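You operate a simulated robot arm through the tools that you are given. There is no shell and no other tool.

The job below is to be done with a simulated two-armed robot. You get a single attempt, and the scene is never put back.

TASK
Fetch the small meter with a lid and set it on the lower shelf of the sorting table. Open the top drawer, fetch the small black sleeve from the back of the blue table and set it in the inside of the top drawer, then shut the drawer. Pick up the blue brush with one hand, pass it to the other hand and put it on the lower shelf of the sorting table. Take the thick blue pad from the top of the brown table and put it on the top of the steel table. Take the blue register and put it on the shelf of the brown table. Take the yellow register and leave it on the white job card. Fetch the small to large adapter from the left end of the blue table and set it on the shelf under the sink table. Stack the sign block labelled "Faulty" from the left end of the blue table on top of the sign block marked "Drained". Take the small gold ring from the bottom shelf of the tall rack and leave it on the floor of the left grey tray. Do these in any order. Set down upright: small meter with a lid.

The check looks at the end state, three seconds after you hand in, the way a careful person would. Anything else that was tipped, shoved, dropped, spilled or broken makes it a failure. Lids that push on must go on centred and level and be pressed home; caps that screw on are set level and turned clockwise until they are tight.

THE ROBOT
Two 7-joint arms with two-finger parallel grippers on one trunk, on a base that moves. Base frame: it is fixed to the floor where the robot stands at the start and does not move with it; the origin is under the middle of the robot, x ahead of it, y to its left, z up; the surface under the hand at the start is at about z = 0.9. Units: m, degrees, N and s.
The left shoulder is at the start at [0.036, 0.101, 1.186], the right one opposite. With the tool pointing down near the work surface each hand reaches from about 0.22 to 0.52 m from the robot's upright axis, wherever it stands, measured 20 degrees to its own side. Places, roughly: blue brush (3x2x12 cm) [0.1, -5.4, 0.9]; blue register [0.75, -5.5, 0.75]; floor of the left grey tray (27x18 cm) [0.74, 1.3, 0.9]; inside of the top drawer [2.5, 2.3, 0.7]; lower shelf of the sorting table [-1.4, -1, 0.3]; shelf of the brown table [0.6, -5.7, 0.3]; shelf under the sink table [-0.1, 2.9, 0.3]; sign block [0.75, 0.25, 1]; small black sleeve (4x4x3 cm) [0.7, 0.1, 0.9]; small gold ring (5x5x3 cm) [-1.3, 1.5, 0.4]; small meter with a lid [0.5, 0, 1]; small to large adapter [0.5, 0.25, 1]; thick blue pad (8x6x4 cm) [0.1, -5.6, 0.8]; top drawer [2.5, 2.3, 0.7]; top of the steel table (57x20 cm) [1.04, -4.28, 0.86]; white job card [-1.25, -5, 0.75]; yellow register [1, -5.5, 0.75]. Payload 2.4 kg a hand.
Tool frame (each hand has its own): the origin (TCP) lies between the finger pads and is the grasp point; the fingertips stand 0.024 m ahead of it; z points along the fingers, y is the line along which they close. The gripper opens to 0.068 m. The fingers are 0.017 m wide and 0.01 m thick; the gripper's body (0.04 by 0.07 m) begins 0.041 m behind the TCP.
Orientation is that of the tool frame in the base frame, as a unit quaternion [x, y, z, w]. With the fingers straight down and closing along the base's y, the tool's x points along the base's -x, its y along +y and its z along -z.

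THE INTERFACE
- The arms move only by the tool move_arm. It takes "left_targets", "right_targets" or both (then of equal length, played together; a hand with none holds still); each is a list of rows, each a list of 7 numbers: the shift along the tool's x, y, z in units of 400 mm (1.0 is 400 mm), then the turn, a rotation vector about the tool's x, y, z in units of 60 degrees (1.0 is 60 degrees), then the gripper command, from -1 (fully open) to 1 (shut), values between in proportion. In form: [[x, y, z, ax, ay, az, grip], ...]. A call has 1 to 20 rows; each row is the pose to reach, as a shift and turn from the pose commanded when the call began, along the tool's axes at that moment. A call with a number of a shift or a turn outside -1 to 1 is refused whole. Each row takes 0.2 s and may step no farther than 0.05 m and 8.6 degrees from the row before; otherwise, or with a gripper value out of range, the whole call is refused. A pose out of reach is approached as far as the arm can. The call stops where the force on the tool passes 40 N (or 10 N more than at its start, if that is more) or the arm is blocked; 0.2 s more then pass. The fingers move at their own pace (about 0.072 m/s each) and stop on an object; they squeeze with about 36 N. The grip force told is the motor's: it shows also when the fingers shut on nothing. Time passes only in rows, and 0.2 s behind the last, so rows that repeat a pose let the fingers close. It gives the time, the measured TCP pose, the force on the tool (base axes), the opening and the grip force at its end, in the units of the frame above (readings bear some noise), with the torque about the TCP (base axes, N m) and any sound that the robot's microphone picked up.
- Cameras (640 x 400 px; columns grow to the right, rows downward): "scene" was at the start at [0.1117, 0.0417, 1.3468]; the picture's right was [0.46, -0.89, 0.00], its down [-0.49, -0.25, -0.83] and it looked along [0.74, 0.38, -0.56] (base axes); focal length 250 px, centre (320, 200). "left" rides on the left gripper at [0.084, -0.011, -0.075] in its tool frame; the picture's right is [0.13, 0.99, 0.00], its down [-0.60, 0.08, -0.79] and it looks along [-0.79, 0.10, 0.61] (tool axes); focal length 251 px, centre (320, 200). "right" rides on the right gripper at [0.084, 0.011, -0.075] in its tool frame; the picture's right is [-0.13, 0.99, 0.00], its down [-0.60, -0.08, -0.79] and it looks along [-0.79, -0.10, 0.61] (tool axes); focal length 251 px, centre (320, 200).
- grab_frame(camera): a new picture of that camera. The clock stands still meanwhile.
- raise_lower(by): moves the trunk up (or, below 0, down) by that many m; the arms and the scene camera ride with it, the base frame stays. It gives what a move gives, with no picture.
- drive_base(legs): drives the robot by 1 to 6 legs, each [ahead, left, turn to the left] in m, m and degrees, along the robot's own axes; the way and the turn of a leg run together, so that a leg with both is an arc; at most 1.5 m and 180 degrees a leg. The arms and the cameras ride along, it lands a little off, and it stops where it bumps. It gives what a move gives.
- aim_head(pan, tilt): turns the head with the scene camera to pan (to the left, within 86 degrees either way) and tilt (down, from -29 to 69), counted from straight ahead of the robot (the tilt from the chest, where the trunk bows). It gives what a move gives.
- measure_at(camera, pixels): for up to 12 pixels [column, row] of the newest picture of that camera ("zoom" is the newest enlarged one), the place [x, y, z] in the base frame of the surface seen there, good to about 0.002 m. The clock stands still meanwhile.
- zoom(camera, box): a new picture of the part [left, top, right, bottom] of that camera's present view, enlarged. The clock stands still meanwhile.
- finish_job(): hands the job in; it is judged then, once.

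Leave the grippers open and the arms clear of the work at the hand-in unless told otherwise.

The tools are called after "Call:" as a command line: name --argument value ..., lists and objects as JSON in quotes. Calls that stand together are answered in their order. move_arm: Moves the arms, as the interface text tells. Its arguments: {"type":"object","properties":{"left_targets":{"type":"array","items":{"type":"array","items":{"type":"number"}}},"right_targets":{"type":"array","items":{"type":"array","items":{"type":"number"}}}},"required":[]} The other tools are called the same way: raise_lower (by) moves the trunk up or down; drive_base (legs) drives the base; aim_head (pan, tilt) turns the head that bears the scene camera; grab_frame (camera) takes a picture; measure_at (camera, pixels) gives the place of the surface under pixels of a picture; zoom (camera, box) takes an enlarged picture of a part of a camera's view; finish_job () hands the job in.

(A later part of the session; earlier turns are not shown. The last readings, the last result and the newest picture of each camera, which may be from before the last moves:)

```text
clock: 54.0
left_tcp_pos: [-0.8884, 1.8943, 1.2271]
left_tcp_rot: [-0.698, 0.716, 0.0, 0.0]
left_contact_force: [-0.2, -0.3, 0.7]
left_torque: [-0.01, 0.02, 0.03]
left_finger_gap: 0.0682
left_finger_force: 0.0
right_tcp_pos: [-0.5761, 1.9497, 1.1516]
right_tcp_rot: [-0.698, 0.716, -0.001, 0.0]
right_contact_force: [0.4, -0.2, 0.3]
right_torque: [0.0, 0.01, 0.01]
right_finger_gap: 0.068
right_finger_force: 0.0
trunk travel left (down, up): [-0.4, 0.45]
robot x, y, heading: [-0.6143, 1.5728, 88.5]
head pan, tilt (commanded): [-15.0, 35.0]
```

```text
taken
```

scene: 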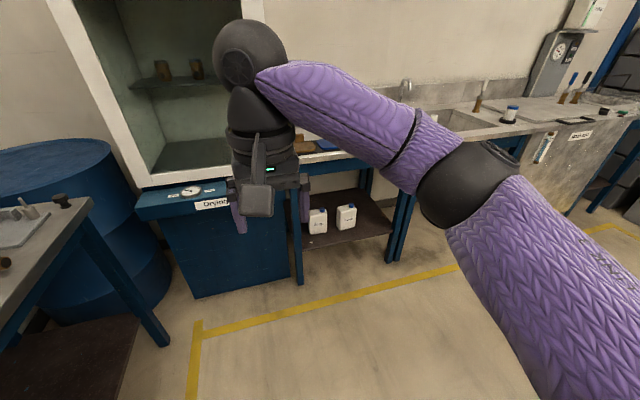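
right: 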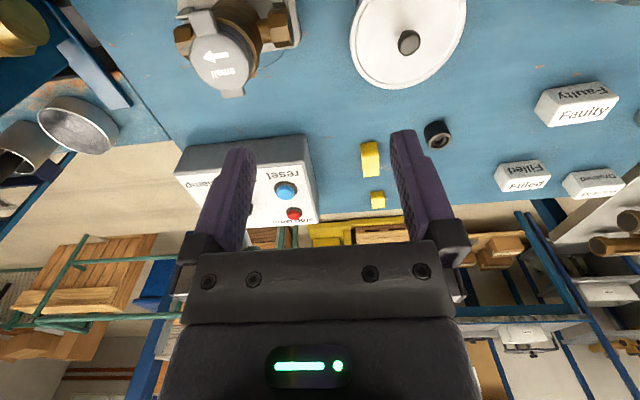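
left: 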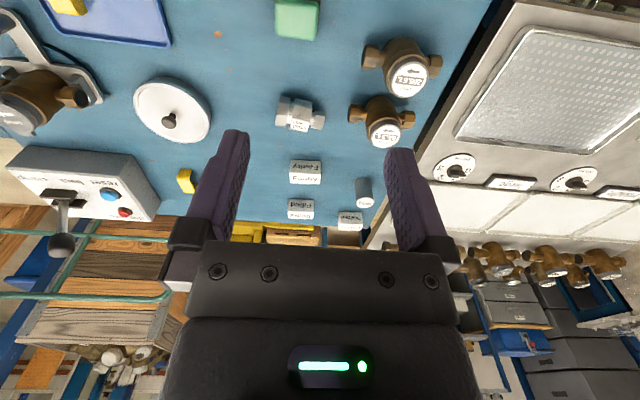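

The under-shelf (with two white jugs at (318,220),(346,216)) is visible. Measuring it.

Call:
measure_at --camera "scene" --pixels '[[345, 240], [305, 248], [388, 230], [370, 205], [346, 228], [318, 232], [346, 207], [300, 260], [390, 250], [350, 165], [320, 195], [375, 225]]'

Call:
zoom --camera "scene" --box '[260, 130, 440, 300]'

```text
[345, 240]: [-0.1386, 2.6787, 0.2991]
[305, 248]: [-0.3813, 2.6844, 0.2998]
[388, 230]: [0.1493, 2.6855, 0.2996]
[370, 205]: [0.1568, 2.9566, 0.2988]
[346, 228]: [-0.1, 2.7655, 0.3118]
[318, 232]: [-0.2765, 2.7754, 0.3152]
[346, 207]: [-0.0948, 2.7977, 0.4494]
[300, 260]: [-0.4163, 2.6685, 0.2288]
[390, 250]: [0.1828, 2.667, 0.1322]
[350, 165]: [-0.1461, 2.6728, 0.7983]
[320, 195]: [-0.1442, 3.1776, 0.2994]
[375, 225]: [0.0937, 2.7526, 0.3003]
```

```text
2.35 times, centred on (350, 215) of scene
```

zoom: 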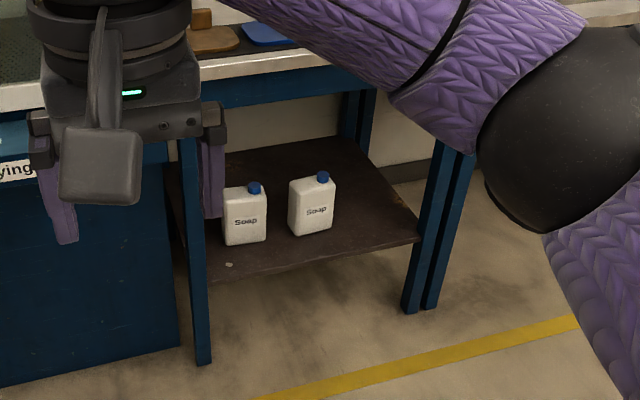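

Sink shelf: z=0.30, free at x≈0.03–0.15, y≥2.68. Recon done; drive back to the front of the blue table.

Call:
drive_base --legs '[[0, 0, -88.5], [0, -1.45, 0], [0, -0.2, 0], [0.55, 0, 0]]'

```text
clock: 69.0
left_tcp_pos: [0.3024, 0.2382, 1.2261]
left_tcp_rot: [-0.031, 1.0, 0.0, -0.001]
left_contact_force: [-0.7, -0.2, 0.5]
left_torque: [0.02, 0.0, -0.02]
left_finger_gap: 0.0679
left_finger_force: 0.1
right_tcp_pos: [0.3858, -0.0689, 1.1511]
right_tcp_rot: [-0.032, 1.0, 0.0, 0.0]
right_contact_force: [0.0, -0.2, 0.3]
right_torque: [-0.02, -0.01, 0.01]
right_finger_gap: 0.0679
right_finger_force: 0.1
trunk travel left (down, up): [-0.4, 0.45]
robot x, y, heading: [0.0091, -0.0638, 3.5]
head pan, tilt (commanded): [-15.0, 35.0]
```

Heading is 3.5° off; correct to face the table at about (0.09, 0.05).

Call:
drive_base --legs '[[0, 0.11, -3.5], [0.08, 0, 0]]'

Call:
aim_head --pan -15 --tilt 50

Call:
grab_frame --camera "scene"

```text
clock: 70.8
left_tcp_pos: [0.401, 0.3274, 1.2251]
left_tcp_rot: [-0.001, 1.0, 0.001, -0.002]
left_contact_force: [0.0, 0.4, 0.2]
left_torque: [0.0, 0.0, 0.01]
left_finger_gap: 0.0681
left_finger_force: 0.1
right_tcp_pos: [0.4646, 0.0161, 1.1503]
right_tcp_rot: [-0.002, 1.0, -0.001, -0.001]
right_contact_force: [0.0, -0.1, 0.2]
right_torque: [-0.01, 0.01, -0.02]
right_finger_gap: 0.0677
right_finger_force: 0.0
trunk travel left (down, up): [-0.4, 0.45]
robot x, y, heading: [0.0864, 0.045, -0.1]
head pan, tilt (commanded): [-15.0, 35.0]
```

```text
clock: 71.6
left_tcp_pos: [0.3981, 0.3281, 1.226]
left_tcp_rot: [-0.001, 1.0, 0.001, -0.001]
left_contact_force: [-0.4, 0.7, 0.3]
left_torque: [-0.01, 0.03, 0.02]
left_finger_gap: 0.0682
left_finger_force: 0.0
right_tcp_pos: [0.4631, 0.0164, 1.1524]
right_tcp_rot: [-0.001, 1.0, -0.001, 0.0]
right_contact_force: [-0.5, 0.6, -0.6]
right_torque: [0.02, -0.01, -0.01]
right_finger_gap: 0.0677
right_finger_force: 0.0
trunk travel left (down, up): [-0.4, 0.45]
robot x, y, heading: [0.0879, 0.0467, 0.2]
head pan, tilt (commanded): [-15.0, 50.0]
```

```text
taken
```

scene: 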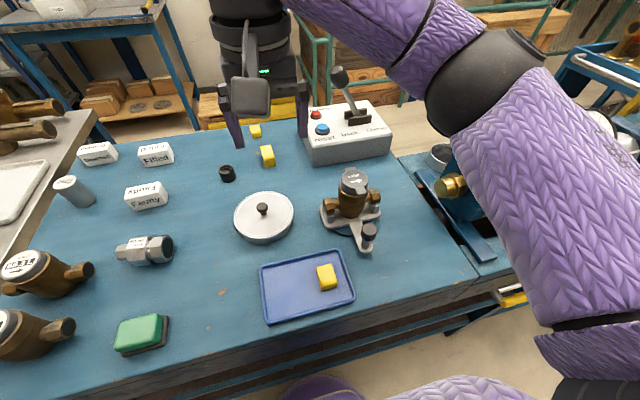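

Right hand is straight down at (0.463, 0.016, 1.152). I'll move it above the meter (0.477,-0.112) at z=1.10, staying vertical, with fingers open.

Call:
move_arm --right_targets '[[-0.012, -0.11, 0.04, 0, 0, 0, -1], [-0.024, -0.22, 0.08, 0, 0, 0, -1], [-0.035, -0.32, 0.125, 0, 0, 0, -1], [-0.035, -0.32, 0.125, 0, 0, 0, -1]]'

Call:
grab_frame --camera "right"

Call:
grab_frame --camera "scene"

```text
clock: 72.6
left_tcp_pos: [0.3991, 0.3279, 1.2259]
left_tcp_rot: [-0.001, 1.0, 0.0, -0.001]
left_contact_force: [0.2, 0.0, -1.1]
left_torque: [-0.02, 0.01, -0.01]
left_finger_gap: 0.0679
left_finger_force: 0.0
right_tcp_pos: [0.4786, -0.1125, 1.1008]
right_tcp_rot: [-0.001, 1.0, -0.001, 0.0]
right_contact_force: [1.3, 1.2, 0.1]
right_torque: [-0.02, -0.02, -0.01]
right_finger_gap: 0.0678
right_finger_force: 0.1
trunk travel left (down, up): [-0.4, 0.45]
robot x, y, heading: [0.0896, 0.0449, 0.0]
head pan, tilt (commanded): [-15.0, 50.0]
```

```text
taken
```

right: 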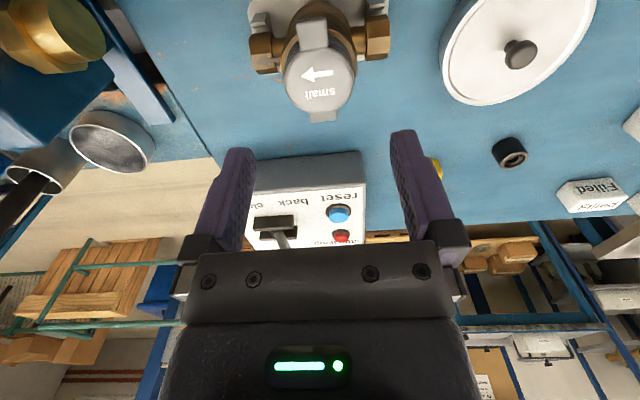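

```text
taken
```

scene: 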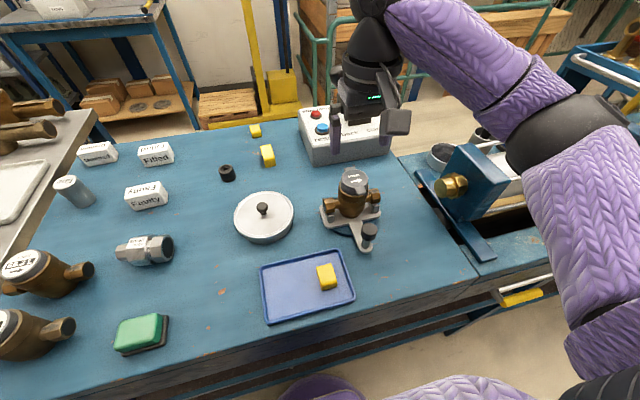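

The hand is above the meter. I'll measure the lid/collar with the right camera to centre precisely.

Call:
measure_at --camera "right" --pixels '[[286, 75], [352, 75], [320, 75], [313, 25], [323, 116], [284, 50], [354, 45], [262, 50], [378, 45], [320, 100]]'

Call:
zoom --camera "right" --box '[230, 0, 410, 130]'

```text
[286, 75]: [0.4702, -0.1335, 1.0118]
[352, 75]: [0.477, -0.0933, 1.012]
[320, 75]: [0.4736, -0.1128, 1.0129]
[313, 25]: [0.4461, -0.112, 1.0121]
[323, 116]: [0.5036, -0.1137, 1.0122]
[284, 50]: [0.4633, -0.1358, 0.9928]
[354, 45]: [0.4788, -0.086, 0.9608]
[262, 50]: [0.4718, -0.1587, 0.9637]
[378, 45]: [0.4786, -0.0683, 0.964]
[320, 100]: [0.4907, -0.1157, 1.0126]
```

```text
3.08 times, centred on (320, 65) of right
```

zoom: 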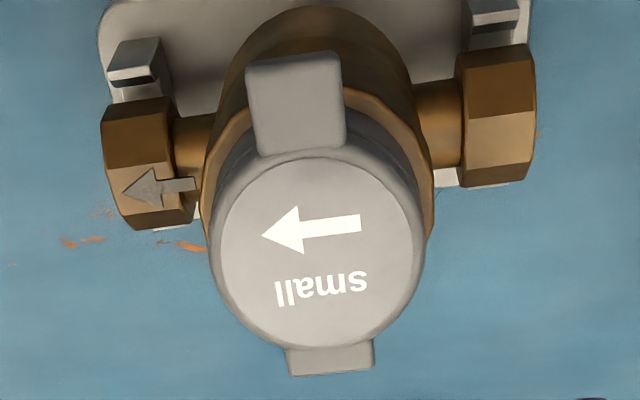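

Centre is (0.475,-0.113); hex ends top at z≈0.964, so I'll descend to TCP z≈0.991 (tips at 0.967), then close on the brass collar.

Call:
move_arm --right_targets '[[0.006, 0, 0.1, 0, 0, 0, -1], [0.008, 0, 0.19, 0, 0, 0, -1], [0.008, 0, 0.2745, 0, 0, 0, -1], [0.008, 0, 0.2745, 0, 0, 0, -1]]'

Call:
zoom --camera "scene" --box '[290, 90, 430, 260]'

```text
clock: 73.6
left_tcp_pos: [0.3986, 0.3289, 1.2268]
left_tcp_rot: [-0.001, 1.0, -0.001, -0.001]
left_contact_force: [-0.1, 0.4, -0.2]
left_torque: [0.02, -0.02, -0.06]
left_finger_gap: 0.0679
left_finger_force: 0.0
right_tcp_pos: [0.473, -0.113, 0.9917]
right_tcp_rot: [-0.001, 1.0, -0.001, 0.0]
right_contact_force: [0.0, 0.2, 0.0]
right_torque: [0.02, 0.01, -0.02]
right_finger_gap: 0.0679
right_finger_force: 0.1
trunk travel left (down, up): [-0.4, 0.45]
robot x, y, heading: [0.0875, 0.0459, 0.1]
head pan, tilt (commanded): [-15.0, 50.0]
```

```text
2.35 times, centred on (360, 175) of scene
```

zoom: 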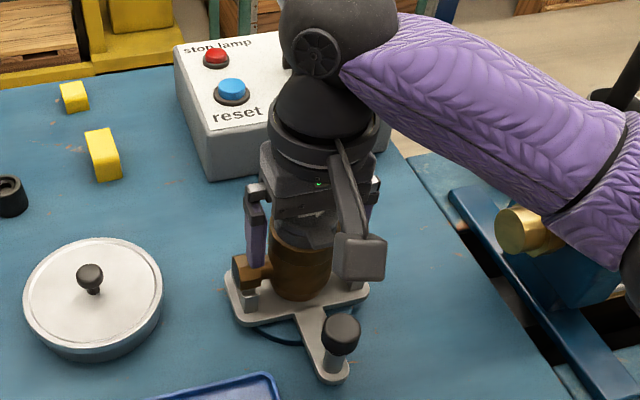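

Fingers straddle the collar, no contact force. Close the right gripper.

Call:
move_arm --right_targets '[[0, 0, 0, 0, 0, 0, 0], [0, 0, 0, 0, 0, 0, 1], [0, 0, 0, 0, 0, 0, 1], [0, 0, 0, 0, 0, 0, 1], [0, 0, 0, 0, 0, 0, 1]]'

```text
clock: 74.8
left_tcp_pos: [0.3983, 0.3278, 1.2261]
left_tcp_rot: [-0.001, 1.0, 0.001, -0.001]
left_contact_force: [0.2, -0.4, 0.1]
left_torque: [-0.01, 0.02, 0.04]
left_finger_gap: 0.0682
left_finger_force: 0.1
right_tcp_pos: [0.4733, -0.1118, 0.9917]
right_tcp_rot: [0.0, 1.0, -0.001, 0.001]
right_contact_force: [-1.2, 0.0, 0.4]
right_torque: [0.05, 0.09, 0.0]
right_finger_gap: 0.0552
right_finger_force: 35.9
trunk travel left (down, up): [-0.4, 0.45]
robot x, y, heading: [0.0874, 0.0479, 0.3]
head pan, tilt (commanded): [-15.0, 50.0]
```

Gripped at 0.055 m gap with 36 N. Lift slowly by 3 cm to see whether the meter comes free of the fixture.

Call:
move_arm --right_targets '[[0, 0, -0.025, 0, 0, 0, 1], [0, 0, -0.05, 0, 0, 0, 1], [0, 0, -0.075, 0, 0, 0, 1], [0, 0, -0.075, 0, 0, 0, 1]]'

Call:
zoom --camera "scene" --box '[290, 90, 430, 260]'

```text
clock: 75.8
left_tcp_pos: [0.3991, 0.3278, 1.2266]
left_tcp_rot: [-0.002, 1.0, 0.001, -0.001]
left_contact_force: [0.5, -0.3, -0.3]
left_torque: [0.0, -0.01, -0.01]
left_finger_gap: 0.068
left_finger_force: 0.1
right_tcp_pos: [0.4737, -0.1115, 1.0228]
right_tcp_rot: [-0.001, 1.0, -0.001, 0.0]
right_contact_force: [0.0, 0.8, 0.5]
right_torque: [0.05, -0.07, -0.03]
right_finger_gap: 0.0471
right_finger_force: 35.8
trunk travel left (down, up): [-0.4, 0.45]
robot x, y, heading: [0.0856, 0.0447, 0.3]
head pan, tilt (commanded): [-15.0, 50.0]
```

```text
2.35 times, centred on (360, 175) of scene
```

zoom: 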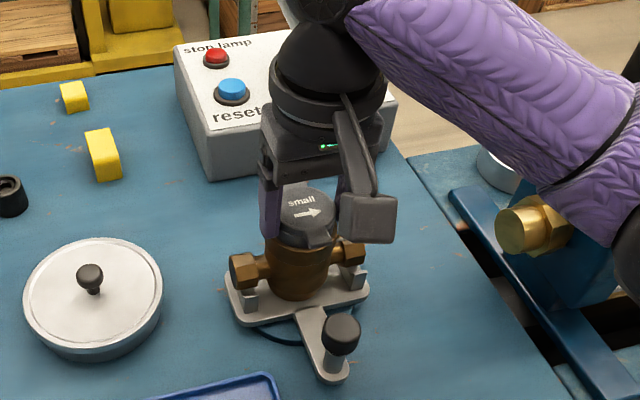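

The gap changed to 0.047 and the meter stayed: the fingers slid up off the collar — the fixture is holding the meter. Open the gripper, rise straight up, and inspect the fixture.

Call:
move_arm --right_targets '[[0, 0, 0, 0, 0, 0, -1], [0, 0, 0, 0, 0, 0, -1], [0, 0, -0.1, 0, 0, 0, -1], [0, 0, -0.2, 0, 0, 0, -1], [0, 0, -0.25, 0, 0, 0, -1]]'

Call:
aim_head --pan -20 --tilt 50

Call:
grab_frame --camera "scene"

Call:
grab_frame --camera "right"

```text
clock: 77.0
left_tcp_pos: [0.3984, 0.3283, 1.2264]
left_tcp_rot: [-0.001, 1.0, 0.0, -0.001]
left_contact_force: [-0.1, -0.8, 0.8]
left_torque: [0.04, 0.0, -0.01]
left_finger_gap: 0.0683
left_finger_force: 0.1
right_tcp_pos: [0.4741, -0.1104, 1.1206]
right_tcp_rot: [-0.001, 1.0, -0.001, -0.001]
right_contact_force: [0.1, 0.1, -0.7]
right_torque: [0.0, -0.01, 0.02]
right_finger_gap: 0.0679
right_finger_force: 0.1
trunk travel left (down, up): [-0.4, 0.45]
robot x, y, heading: [0.0858, 0.0464, 0.0]
head pan, tilt (commanded): [-15.0, 50.0]
```

```text
clock: 77.7
left_tcp_pos: [0.397, 0.3297, 1.2268]
left_tcp_rot: [-0.001, 1.0, 0.0, -0.001]
left_contact_force: [0.4, 0.8, 0.3]
left_torque: [0.0, -0.02, -0.02]
left_finger_gap: 0.0682
left_finger_force: 0.1
right_tcp_pos: [0.4736, -0.1117, 1.1204]
right_tcp_rot: [-0.001, 1.0, -0.001, 0.0]
right_contact_force: [0.4, 0.6, 0.6]
right_torque: [0.03, -0.03, 0.0]
right_finger_gap: 0.0681
right_finger_force: 0.0
trunk travel left (down, up): [-0.4, 0.45]
robot x, y, heading: [0.0887, 0.046, 0.1]
head pan, tilt (commanded): [-20.0, 50.0]
```

```text
taken
```

scene: 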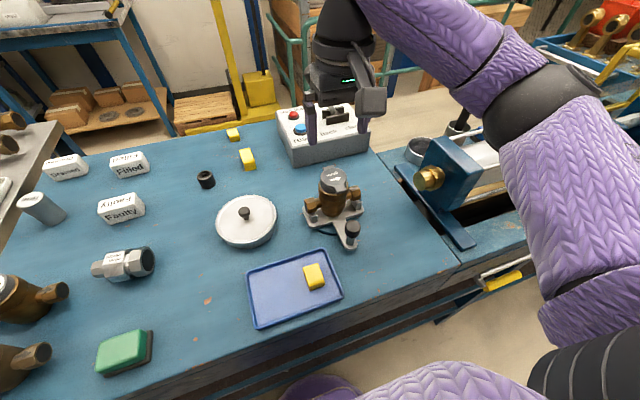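

```text
taken
```

right: 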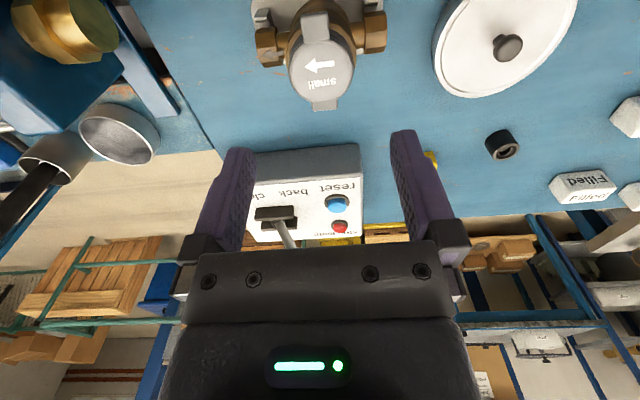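

Call:
zoom --camera "scene" --box '[290, 155, 380, 255]'

Call:
zoom --camera "right" --box '[230, 0, 420, 120]'

```text
4.00 times, centred on (335, 205) of scene
```

zoom: 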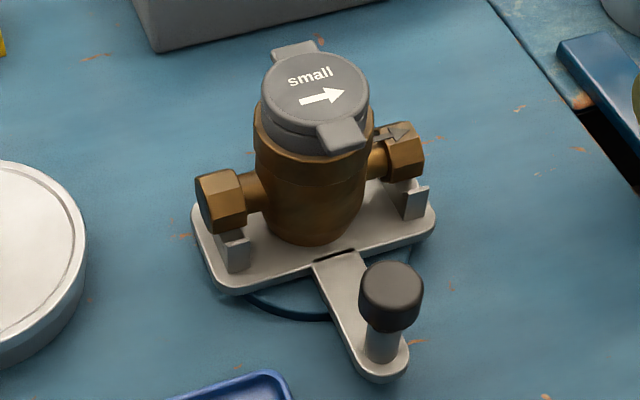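

```text
3.33 times, centred on (325, 60) of right
```

zoom: 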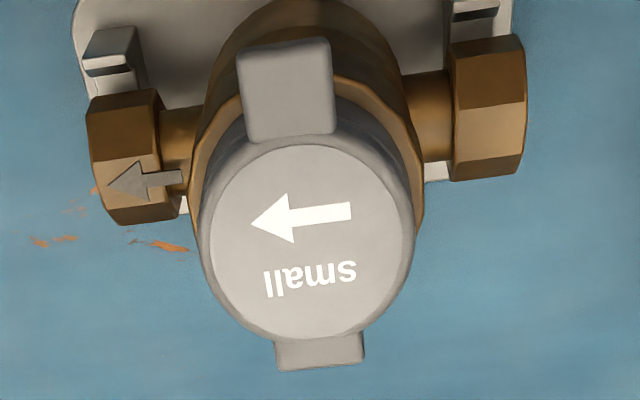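

The fixture holds the meter somehow; there's an arm with a black knob in front of it. I'll back off and lower the trunk to get a side-on look at the fixture.

Call:
drive_base --legs '[[-0.45, 0, 0]]'

Call:
raise_lower --by -0.3

Call:
aim_head --pan -12 --tilt 10

Call:
grab_frame --camera "scene"

```text
clock: 80.4
left_tcp_pos: [-0.0505, 0.3262, 1.228]
left_tcp_rot: [-0.001, 1.0, 0.001, -0.001]
left_contact_force: [-0.4, -0.3, -0.7]
left_torque: [0.0, -0.02, -0.01]
left_finger_gap: 0.0681
left_finger_force: 0.1
right_tcp_pos: [0.0271, -0.1116, 1.1217]
right_tcp_rot: [0.0, 1.0, 0.0, -0.001]
right_contact_force: [-0.2, 0.1, -0.5]
right_torque: [0.01, -0.01, 0.04]
right_finger_gap: 0.0679
right_finger_force: 0.0
trunk travel left (down, up): [-0.4, 0.45]
robot x, y, heading: [-0.3601, 0.0422, 0.1]
head pan, tilt (commanded): [-20.0, 50.0]
```

```text
clock: 83.4
left_tcp_pos: [-0.0375, 0.3278, 0.9155]
left_tcp_rot: [0.0, 1.0, 0.0, -0.023]
left_contact_force: [0.7, 0.0, -0.9]
left_torque: [0.02, -0.02, 0.06]
left_finger_gap: 0.0682
left_finger_force: 0.0
right_tcp_pos: [0.0273, -0.1114, 0.8195]
right_tcp_rot: [-0.001, 1.0, -0.001, 0.0]
right_contact_force: [-0.2, -0.7, 0.4]
right_torque: [-0.02, -0.01, -0.02]
right_finger_gap: 0.0682
right_finger_force: 0.0
trunk travel left (down, up): [-0.1, 0.75]
robot x, y, heading: [-0.36, 0.0454, 0.1]
head pan, tilt (commanded): [-20.0, 50.0]
```

```text
clock: 84.4
left_tcp_pos: [-0.037, 0.3264, 0.9142]
left_tcp_rot: [-0.001, 1.0, 0.0, -0.023]
left_contact_force: [1.0, -0.8, 0.3]
left_torque: [0.01, 0.01, 0.03]
left_finger_gap: 0.0679
left_finger_force: 0.1
right_tcp_pos: [0.0273, -0.1112, 0.8199]
right_tcp_rot: [-0.001, 1.0, 0.0, 0.0]
right_contact_force: [-0.8, 0.8, 0.5]
right_torque: [0.01, -0.02, -0.01]
right_finger_gap: 0.0681
right_finger_force: 0.1
trunk travel left (down, up): [-0.1, 0.75]
robot x, y, heading: [-0.3614, 0.0459, 0.4]
head pan, tilt (commanded): [-12.0, 10.0]
```

```text
taken
```

scene: 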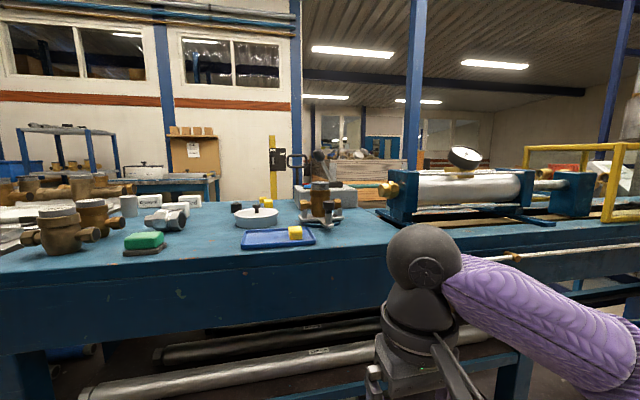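

Low view now. Zoom on the fixture around (318,205).

Call:
zoom --camera "scene" --box '[280, 170, 360, 230]'

Call:
measure_at --camera "zoom" --pixels '[[320, 100], [320, 180], [330, 260], [260, 240], [380, 240], [420, 230]]'

```text
6.67 times, centred on (320, 200) of scene
```

zoom: 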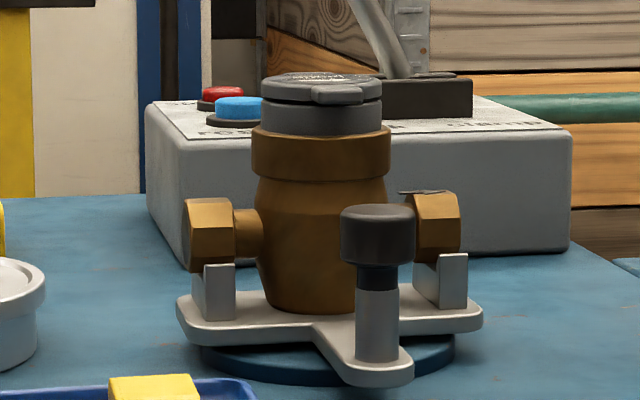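

```text
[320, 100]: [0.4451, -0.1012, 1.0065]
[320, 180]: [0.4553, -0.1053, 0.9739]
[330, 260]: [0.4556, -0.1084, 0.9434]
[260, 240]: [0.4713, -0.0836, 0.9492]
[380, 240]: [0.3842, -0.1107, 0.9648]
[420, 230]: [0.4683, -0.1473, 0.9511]
```

The knob sits on a post with a black neck – maybe a plunger or clamp screw. First I'll repeat a tiny lift while reading the force, to learn if the fixture really holds the meter. Raise the trunk again and return.

Call:
raise_lower --by 0.3

Call:
drive_base --legs '[[0.43, 0, 0]]'

Call:
aim_head --pan -20 --tilt 50

Call:
grab_frame --camera "right"

```text
clock: 87.4
left_tcp_pos: [-0.0364, 0.3258, 1.214]
left_tcp_rot: [-0.001, 1.0, 0.0, -0.022]
left_contact_force: [-0.2, 1.1, 0.8]
left_torque: [-0.03, 0.01, 0.01]
left_finger_gap: 0.0679
left_finger_force: 0.1
right_tcp_pos: [0.027, -0.1122, 1.1197]
right_tcp_rot: [-0.001, 1.0, -0.001, 0.0]
right_contact_force: [-0.6, 0.3, -1.4]
right_torque: [-0.01, -0.01, -0.03]
right_finger_gap: 0.0679
right_finger_force: 0.0
trunk travel left (down, up): [-0.4, 0.45]
robot x, y, heading: [-0.3635, 0.0444, 0.1]
head pan, tilt (commanded): [-12.0, 10.0]
```

```text
clock: 90.0
left_tcp_pos: [0.3906, 0.3223, 1.2147]
left_tcp_rot: [0.003, 1.0, 0.001, -0.022]
left_contact_force: [0.1, -0.2, -0.5]
left_torque: [0.0, 0.01, -0.02]
left_finger_gap: 0.068
left_finger_force: 0.1
right_tcp_pos: [0.4509, -0.1165, 1.1198]
right_tcp_rot: [0.003, 1.0, -0.001, -0.001]
right_contact_force: [-0.2, 0.0, 0.2]
right_torque: [0.02, 0.02, 0.01]
right_finger_gap: 0.0682
right_finger_force: 0.1
trunk travel left (down, up): [-0.4, 0.45]
robot x, y, heading: [0.0639, 0.0445, -0.5]
head pan, tilt (commanded): [-12.0, 10.0]
```

```text
clock: 91.1
left_tcp_pos: [0.3902, 0.3215, 1.2152]
left_tcp_rot: [0.003, 1.0, 0.0, -0.022]
left_contact_force: [-0.5, 0.0, -0.2]
left_torque: [0.01, -0.05, 0.0]
left_finger_gap: 0.0681
left_finger_force: 0.1
right_tcp_pos: [0.4502, -0.1169, 1.1205]
right_tcp_rot: [0.003, 1.0, -0.001, 0.0]
right_contact_force: [1.1, 0.5, -0.6]
right_torque: [0.01, -0.01, -0.01]
right_finger_gap: 0.068
right_finger_force: 0.1
trunk travel left (down, up): [-0.4, 0.45]
robot x, y, heading: [0.0621, 0.0453, -0.4]
head pan, tilt (commanded): [-20.0, 50.0]
```

```text
taken
```

right: 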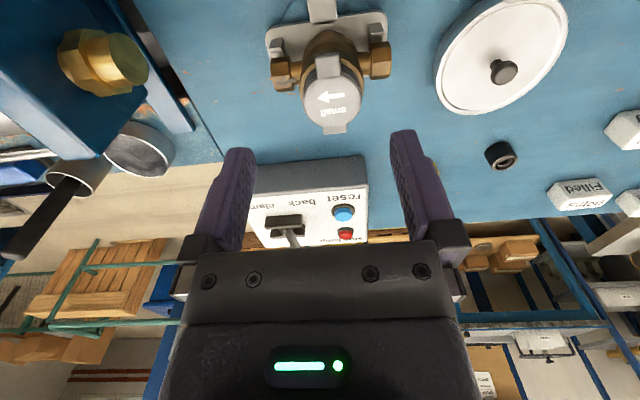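

Check the lid position again, to see if the meter shifted after the first try.

Call:
measure_at --camera "right" --pixels '[[305, 92], [362, 92], [333, 92], [338, 129], [326, 62]]'

Call:
move_arm --right_targets '[[-0.03, 0.005, 0.08, 0, 0, 0, -1], [-0.0625, 0.01, 0.16, 0, 0, 0, -1], [-0.0625, 0.01, 0.25, 0, 0, 0, -1], [-0.0625, 0.01, 0.324, 0, 0, 0, -1], [-0.0625, 0.01, 0.324, 0, 0, 0, -1]]'

```text
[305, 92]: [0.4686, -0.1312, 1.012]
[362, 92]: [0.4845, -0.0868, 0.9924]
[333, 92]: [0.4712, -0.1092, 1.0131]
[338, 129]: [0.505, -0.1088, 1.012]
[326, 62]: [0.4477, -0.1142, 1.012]
```

```text
clock: 92.3
left_tcp_pos: [0.3904, 0.3226, 1.2156]
left_tcp_rot: [0.004, 1.0, 0.0, -0.024]
left_contact_force: [0.3, -0.3, 0.0]
left_torque: [0.0, 0.02, -0.01]
left_finger_gap: 0.0682
left_finger_force: 0.1
right_tcp_pos: [0.4753, -0.1125, 0.9886]
right_tcp_rot: [0.004, 1.0, -0.002, 0.0]
right_contact_force: [-0.1, -0.1, -0.9]
right_torque: [-0.01, 0.04, 0.01]
right_finger_gap: 0.068
right_finger_force: 0.1
trunk travel left (down, up): [-0.4, 0.45]
robot x, y, heading: [0.0608, 0.0409, -0.7]
head pan, tilt (commanded): [-20.0, 50.0]
```

Meter unchanged. Close and lift by only 4 mm, then read the force.

Call:
move_arm --right_targets '[[0, 0, 0, 0, 0, 0, 1], [0, 0, 0, 0, 0, 0, 1], [0, 0, 0, 0, 0, 0, 1], [0, 0, -0.005, 0, 0, 0, 1], [0, 0, -0.01, 0, 0, 0, 1]]'

```text
clock: 93.5
left_tcp_pos: [0.3921, 0.3231, 1.2151]
left_tcp_rot: [0.003, 1.0, 0.0, -0.023]
left_contact_force: [-0.2, 0.3, -0.6]
left_torque: [-0.01, 0.02, -0.02]
left_finger_gap: 0.068
left_finger_force: 0.0
right_tcp_pos: [0.4745, -0.1132, 0.9935]
right_tcp_rot: [0.004, 1.0, -0.001, -0.001]
right_contact_force: [0.9, 0.9, -5.5]
right_torque: [-0.03, -0.01, -0.03]
right_finger_gap: 0.0556
right_finger_force: 35.6
trunk travel left (down, up): [-0.4, 0.45]
robot x, y, heading: [0.0642, 0.0427, -0.5]
head pan, tilt (commanded): [-20.0, 50.0]
```

At +4 mm the load is only -5.5 N. Lift a further 4 mm and look.

Call:
move_arm --right_targets '[[0, 0, -0.01, 0, 0, 0, 1], [0, 0, -0.01, 0, 0, 0, 1]]'

Call:
zoom --camera "scene" --box '[270, 100, 400, 260]'

```text
clock: 94.1
left_tcp_pos: [0.3908, 0.3229, 1.2139]
left_tcp_rot: [0.003, 1.0, 0.0, -0.023]
left_contact_force: [-0.6, -0.1, -0.5]
left_torque: [0.0, 0.01, 0.0]
left_finger_gap: 0.0679
left_finger_force: 0.0
right_tcp_pos: [0.4758, -0.1133, 0.9981]
right_tcp_rot: [0.003, 1.0, -0.001, 0.0]
right_contact_force: [-0.2, 1.3, -4.1]
right_torque: [0.02, 0.0, -0.02]
right_finger_gap: 0.0552
right_finger_force: 35.9
trunk travel left (down, up): [-0.4, 0.45]
robot x, y, heading: [0.0645, 0.0417, -0.5]
head pan, tilt (commanded): [-20.0, 50.0]
```

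```text
2.50 times, centred on (335, 180) of scene
```

zoom: 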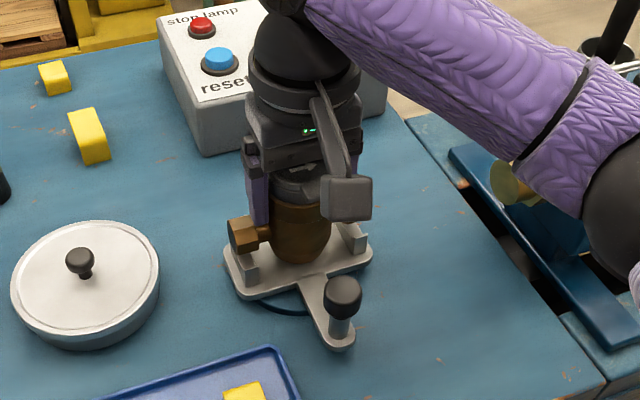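

The hex end now looks raised off its saddle with ~4–5 N load (≈0.45 kg), so it is lifting. Continue slowly, 4 mm per row.

Call:
move_arm --right_targets '[[0, 0, -0.01, 0, 0, 0, 1], [0, 0, -0.02, 0, 0, 0, 1], [0, 0, -0.03, 0, 0, 0, 1], [0, 0, -0.03, 0, 0, 0, 1]]'

Call:
zoom --camera "scene" --box '[270, 100, 400, 260]'

```text
clock: 95.1
left_tcp_pos: [0.3904, 0.3224, 1.2129]
left_tcp_rot: [0.003, 1.0, 0.0, -0.023]
left_contact_force: [-0.5, 0.1, 0.1]
left_torque: [-0.02, -0.01, 0.0]
left_finger_gap: 0.0681
left_finger_force: 0.1
right_tcp_pos: [0.4758, -0.1127, 1.0116]
right_tcp_rot: [0.003, 1.0, -0.001, 0.0]
right_contact_force: [-0.5, -0.3, -4.4]
right_torque: [0.05, 0.0, 0.0]
right_finger_gap: 0.055
right_finger_force: 35.5
trunk travel left (down, up): [-0.4, 0.45]
robot x, y, heading: [0.0673, 0.04, -0.3]
head pan, tilt (commanded): [-20.0, 50.0]
```

```text
2.50 times, centred on (335, 180) of scene
```

zoom: 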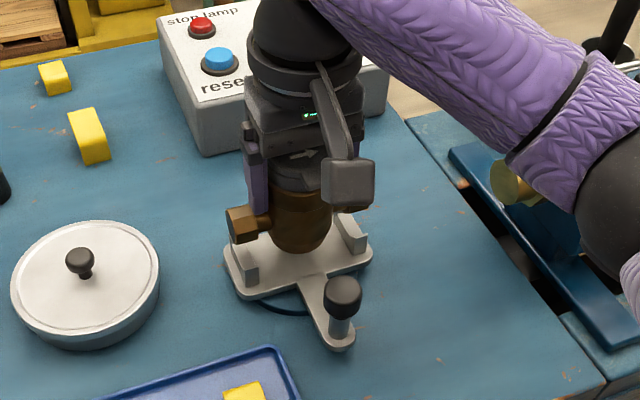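

The meter is out of the fixture. I'll raise it more, then set it on the free area of the table right of the fixture (≈(0.40,-0.225)) to re-grasp it with a 45° tilt for the low shelf. First measure that spot.

Call:
move_arm --right_targets '[[0, 0, -0.03, 0, 0, 0, 1], [0, 0, -0.06, 0, 0, 0, 1], [0, 0, -0.09, 0, 0, 0, 1], [0, 0, -0.12, 0, 0, 0, 1], [0, 0, -0.12, 0, 0, 0, 1]]'

Call:
grab_frame --camera "scene"

Call:
measure_at --camera "scene" --pixels '[[390, 225], [400, 250], [420, 255], [380, 200], [430, 270], [357, 245], [375, 270], [200, 270], [215, 300], [150, 340], [250, 300], [340, 295]]'

```text
clock: 96.3
left_tcp_pos: [0.3916, 0.321, 1.2153]
left_tcp_rot: [0.004, 1.0, 0.0, -0.023]
left_contact_force: [0.4, 0.0, -0.1]
left_torque: [-0.02, 0.0, 0.0]
left_finger_gap: 0.0683
left_finger_force: 0.0
right_tcp_pos: [0.4758, -0.1134, 1.0588]
right_tcp_rot: [0.003, 1.0, -0.002, 0.0]
right_contact_force: [-0.4, -0.3, -3.6]
right_torque: [0.0, 0.02, 0.0]
right_finger_gap: 0.0556
right_finger_force: 36.5
trunk travel left (down, up): [-0.4, 0.45]
robot x, y, heading: [0.061, 0.0401, -0.4]
head pan, tilt (commanded): [-20.0, 50.0]
```

```text
taken
```

scene: 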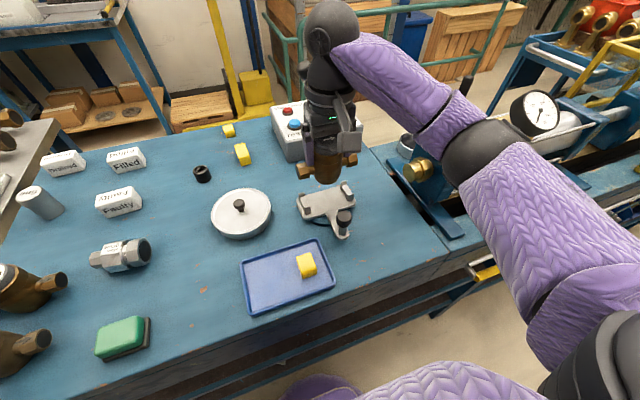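

```text
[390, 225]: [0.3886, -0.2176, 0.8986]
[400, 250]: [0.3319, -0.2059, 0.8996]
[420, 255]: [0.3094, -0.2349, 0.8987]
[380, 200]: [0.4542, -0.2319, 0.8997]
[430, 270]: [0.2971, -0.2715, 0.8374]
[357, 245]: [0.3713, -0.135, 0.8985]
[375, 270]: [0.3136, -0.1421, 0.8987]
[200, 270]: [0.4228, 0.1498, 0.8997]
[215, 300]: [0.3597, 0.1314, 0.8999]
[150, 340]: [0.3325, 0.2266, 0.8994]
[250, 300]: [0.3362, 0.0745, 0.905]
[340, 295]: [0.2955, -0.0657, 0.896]
```

Spot (0.39,-0.225) is clear table at z≈0.899. Move the meter there, first sideways then toward me, and lower to ~1 cm above the surface.

Call:
move_arm --right_targets '[[0, -0.07, 0, 0, 0, 0, 1], [0, -0.14, 0, 0, 0, 0, 1], [0, -0.21, 0, 0, 0, 0, 1], [0, -0.28, 0, 0, 0, 0, 1], [0.07, -0.28, 0, 0, 0, 0, 1], [0.14, -0.28, 0, 0, 0, 0, 1], [0.215, -0.28, 0, 0, 0, 0, 1], [0.215, -0.28, 0.07, 0, 0, 0, 1], [0.215, -0.28, 0.14, 0, 0, 0, 1], [0.215, -0.28, 0.2, 0, 0, 0, 1], [0.215, -0.28, 0.2, 0, 0, 0, 1]]'

Call:
grab_frame --camera "scene"

```text
clock: 98.7
left_tcp_pos: [0.3904, 0.3222, 1.2151]
left_tcp_rot: [0.005, 1.0, 0.0, -0.022]
left_contact_force: [-0.2, 0.2, 0.1]
left_torque: [-0.02, -0.01, -0.03]
left_finger_gap: 0.0681
left_finger_force: 0.1
right_tcp_pos: [0.3868, -0.2249, 0.9789]
right_tcp_rot: [0.004, 1.0, -0.003, 0.001]
right_contact_force: [-0.1, -4.7, 10.7]
right_torque: [-0.1, -0.81, -0.32]
right_finger_gap: 0.018
right_finger_force: 35.9
trunk travel left (down, up): [-0.4, 0.45]
robot x, y, heading: [0.0636, 0.045, -0.4]
head pan, tilt (commanded): [-20.0, 50.0]
```

```text
taken
```

scene: 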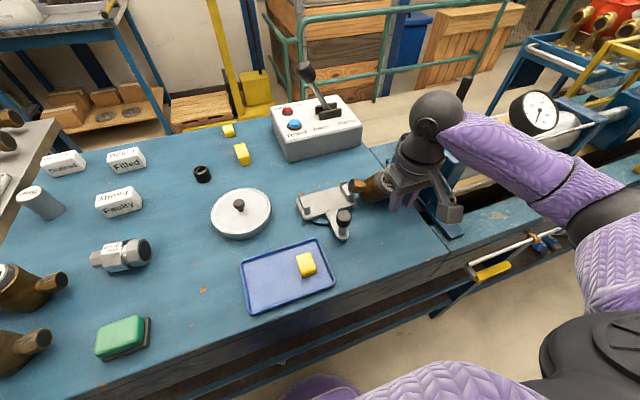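

Gap is 0.018 m and the meter seems to have slipped and leaned. Zoom to see exactly.

Call:
zoom --camera "scene" --box '[290, 130, 470, 250]'

Call:
grab_frame --camera "right"

```text
3.33 times, centred on (380, 190) of scene
```

zoom: 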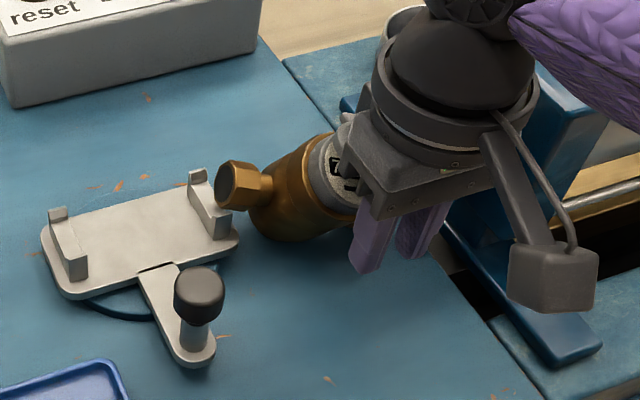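

```text
taken
```

right: 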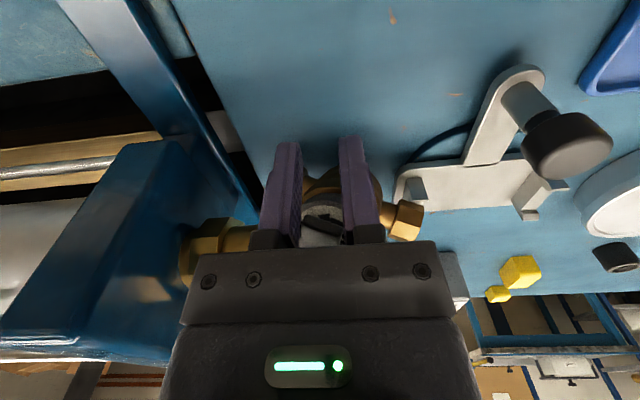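

The meter has slid in the grip and leans; the dial is visible, so the lid may be opened. Zoom more closely before doing anything.

Call:
zoom --camera "scene" --box '[345, 150, 435, 215]'

Call:
zoom --camera "right" --box '[230, 120, 440, 260]'

```text
6.15 times, centred on (390, 182) of scene
```

zoom: 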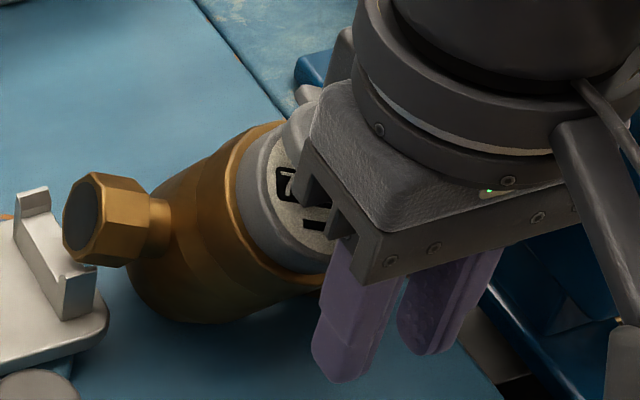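

```text
2.86 times, centred on (335, 190) of right
```

zoom: 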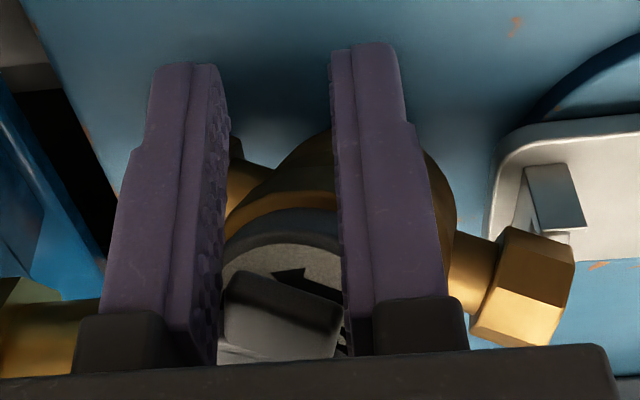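

The lid has swung open and the fingers hold its tab; the meter leans on the table. I'll measure its body to understand the pose before recovering.

Call:
zoom --camera "scene" --box '[345, 150, 435, 215]'

Call:
measure_at --camera "zoom" --pixels '[[85, 220], [130, 200], [150, 250], [150, 300], [200, 315], [300, 290], [260, 150], [220, 220], [280, 230], [290, 180], [300, 120], [250, 270]]'

Call:
measure_at --camera "right" --pixels '[[330, 225], [320, 212], [325, 200], [405, 220], [312, 195], [370, 175], [215, 245], [240, 235], [385, 210]]'

```text
6.15 times, centred on (390, 182) of scene
```

zoom: 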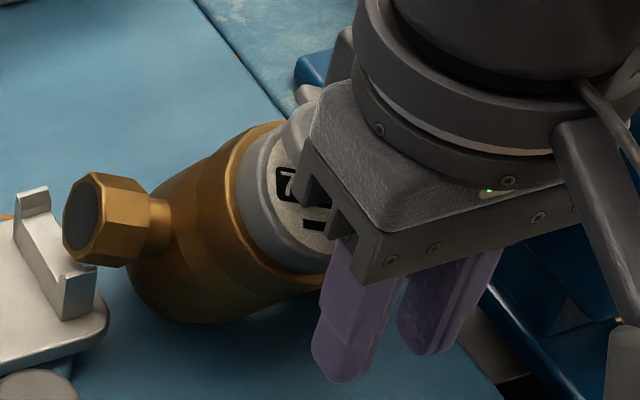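

```text
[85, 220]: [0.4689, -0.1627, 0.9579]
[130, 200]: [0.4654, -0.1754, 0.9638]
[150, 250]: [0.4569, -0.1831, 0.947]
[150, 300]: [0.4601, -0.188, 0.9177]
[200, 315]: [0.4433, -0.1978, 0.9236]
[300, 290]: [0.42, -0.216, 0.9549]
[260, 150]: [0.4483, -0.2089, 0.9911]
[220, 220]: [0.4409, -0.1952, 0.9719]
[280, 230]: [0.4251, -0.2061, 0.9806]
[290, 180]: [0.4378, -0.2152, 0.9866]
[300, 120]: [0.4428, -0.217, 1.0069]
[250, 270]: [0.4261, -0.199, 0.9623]
```

```text
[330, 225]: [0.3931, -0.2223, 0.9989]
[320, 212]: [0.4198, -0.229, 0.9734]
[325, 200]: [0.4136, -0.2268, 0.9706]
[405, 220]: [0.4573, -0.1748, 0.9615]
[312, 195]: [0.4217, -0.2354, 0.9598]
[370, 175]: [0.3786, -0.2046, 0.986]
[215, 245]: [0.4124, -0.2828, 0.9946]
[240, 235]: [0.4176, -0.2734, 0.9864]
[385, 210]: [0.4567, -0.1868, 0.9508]
```

The meter's stub evidently struck the rig's gold nut at (0.41,-0.28,0.99). It now leans ~30° toward me, its lid held by the tab. I'll gently move the hand +x/+y to bring the meter back upright before letting go.

Call:
move_arm --right_targets '[[-0.02, 0.012, -0.012, 0, 0, 0, 1], [-0.04, 0.025, -0.02, 0, 0, 0, 1], [-0.04, 0.025, -0.02, 0, 0, 0, 1]]'

Call:
zoom --camera "scene" --box '[335, 140, 435, 215]'

```text
clock: 99.5
left_tcp_pos: [0.3911, 0.3234, 1.2155]
left_tcp_rot: [0.004, 1.0, 0.0, -0.023]
left_contact_force: [0.3, 0.0, -0.3]
left_torque: [0.01, -0.01, -0.02]
left_finger_gap: 0.0679
left_finger_force: 0.0
right_tcp_pos: [0.4051, -0.2151, 0.9859]
right_tcp_rot: [0.004, 1.0, -0.001, -0.001]
right_contact_force: [0.2, -0.7, -4.6]
right_torque: [-0.06, 0.3, 0.0]
right_finger_gap: 0.0179
right_finger_force: 36.5
trunk travel left (down, up): [-0.4, 0.45]
robot x, y, heading: [0.0664, 0.0438, -0.4]
head pan, tilt (commanded): [-20.0, 50.0]
```

```text
5.33 times, centred on (385, 178) of scene
```

zoom: 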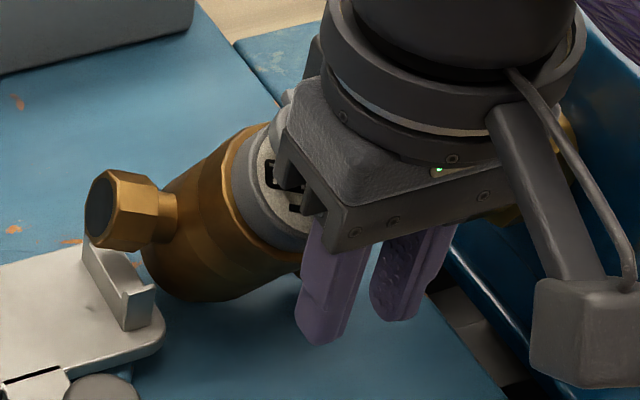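

The meter now hangs from the lid tab (load -4.6 N = its weight). I'll measure dial, body and hex points to compute how it is tilted, so I can rotate the hand to stand it up.

Call:
measure_at --camera "zoom" --pixels '[[258, 170], [265, 205], [290, 225], [272, 150], [95, 205], [130, 180], [130, 235], [165, 290], [210, 300], [240, 150], [215, 190], [245, 240]]'

Call:
grab_frame --camera "right"

```text
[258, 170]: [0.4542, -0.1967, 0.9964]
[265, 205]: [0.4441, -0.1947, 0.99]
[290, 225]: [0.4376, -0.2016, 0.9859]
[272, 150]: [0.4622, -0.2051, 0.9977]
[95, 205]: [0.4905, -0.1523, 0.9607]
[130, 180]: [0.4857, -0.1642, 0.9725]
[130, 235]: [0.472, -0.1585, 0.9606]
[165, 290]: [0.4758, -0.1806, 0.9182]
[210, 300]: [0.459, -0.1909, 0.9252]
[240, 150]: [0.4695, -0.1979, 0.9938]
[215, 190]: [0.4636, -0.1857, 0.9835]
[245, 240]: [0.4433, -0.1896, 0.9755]
```

```text
taken
```

right: 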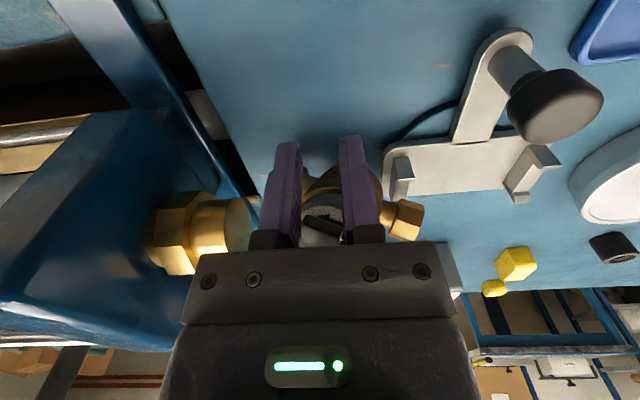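

The picture suggests the lid opened toward me and the meter hangs ~40° tilted. I want another viewpoint: I'll yaw the left hand 90° to the right (in two calls) so its camera looks across at the meter.

Call:
move_arm --left_targets '[[0, 0, 0, 0, 0, 0.13, -1], [0, 0, 0, 0, 0, 0.26, -1], [0, 0, 0, 0, 0, 0.39, -1], [0, 0, 0, 0, 0, 0.52, -1], [0, 0, 0, 0, 0, 0.65, -1], [0, 0, 0, 0, 0, 0.78, -1]]'

Call:
move_arm --left_targets '[[0, 0, 0, 0, 0, 0.13, -1], [0, 0, 0, 0, 0, 0.26, -1], [0, 0, 0, 0, 0, 0.39, -1], [0, 0, 0, 0, 0, 0.52, -1], [0, 0, 0, 0, 0, 0.65, -1], [0, 0, 0, 0, 0, 0.72, -1]]'

Call:
grab_frame --camera "left"

```text
clock: 100.4
left_tcp_pos: [0.3917, 0.3212, 1.2153]
left_tcp_rot: [0.216, 0.976, -0.007, -0.017]
left_contact_force: [1.2, -1.4, -2.0]
left_torque: [0.05, -0.04, 0.14]
left_finger_gap: 0.0681
left_finger_force: 0.1
right_tcp_pos: [0.4058, -0.215, 0.9858]
right_tcp_rot: [0.004, 1.0, -0.002, 0.0]
right_contact_force: [0.4, 0.5, -4.9]
right_torque: [-0.02, 0.31, 0.03]
right_finger_gap: 0.0182
right_finger_force: 35.5
trunk travel left (down, up): [-0.4, 0.45]
robot x, y, heading: [0.0636, 0.0472, -0.5]
head pan, tilt (commanded): [-20.0, 50.0]
stopped in row 4 (left hand): the force on the tool passed its limit at 83 N (the readings are from after the stop); the commanded pose is now the measured one
```

```text
clock: 100.7
left_tcp_pos: [0.3945, 0.3206, 1.215]
left_tcp_rot: [0.225, 0.974, -0.008, -0.012]
left_contact_force: [2.4, -1.2, -3.4]
left_torque: [-0.08, -0.11, -0.04]
left_finger_gap: 0.0679
left_finger_force: 0.0
right_tcp_pos: [0.404, -0.2156, 0.9857]
right_tcp_rot: [0.003, 1.0, -0.001, -0.001]
right_contact_force: [-0.1, -0.6, -4.3]
right_torque: [-0.02, 0.33, 0.01]
right_finger_gap: 0.0184
right_finger_force: 35.2
trunk travel left (down, up): [-0.4, 0.45]
robot x, y, heading: [0.0633, 0.0401, -0.5]
head pan, tilt (commanded): [-20.0, 50.0]
stopped in row 1 (left hand): the force on the tool passed its limit at 71 N (the readings are from after the stop); the commanded pose is now the measured one
```

```text
taken
```

left: 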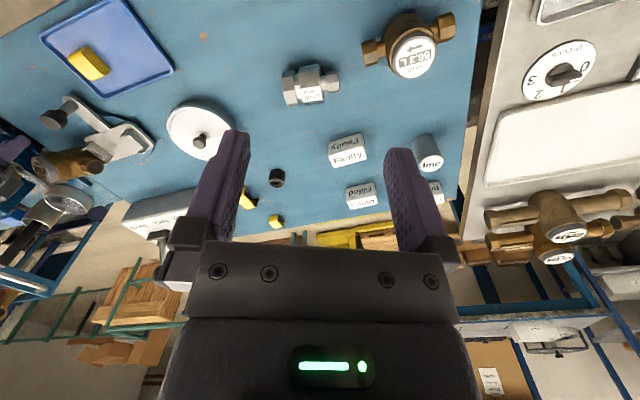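

The left hand was blocked at ~26° of yaw (probably self-collision), I'll leave it there. The meter shows at left in this picture, around (65,165); zoom.

Call:
zoom --camera "left" --box '[0, 90, 160, 230]'

Call:
grab_frame --camera "scene"

```text
2.86 times, centred on (80, 160) of left
```

zoom: 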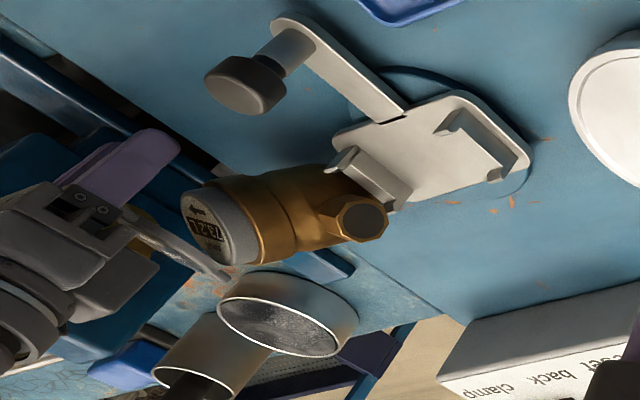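

```text
taken
```

scene: 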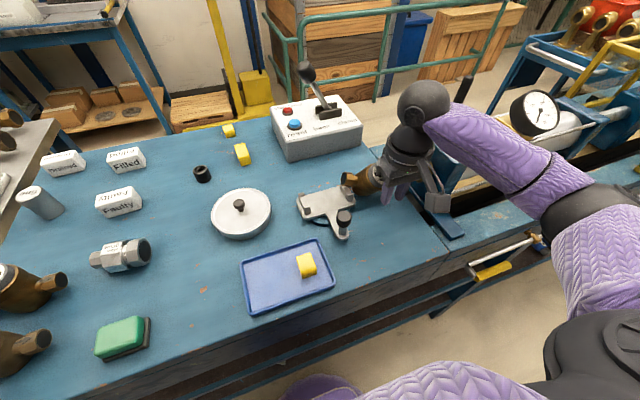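

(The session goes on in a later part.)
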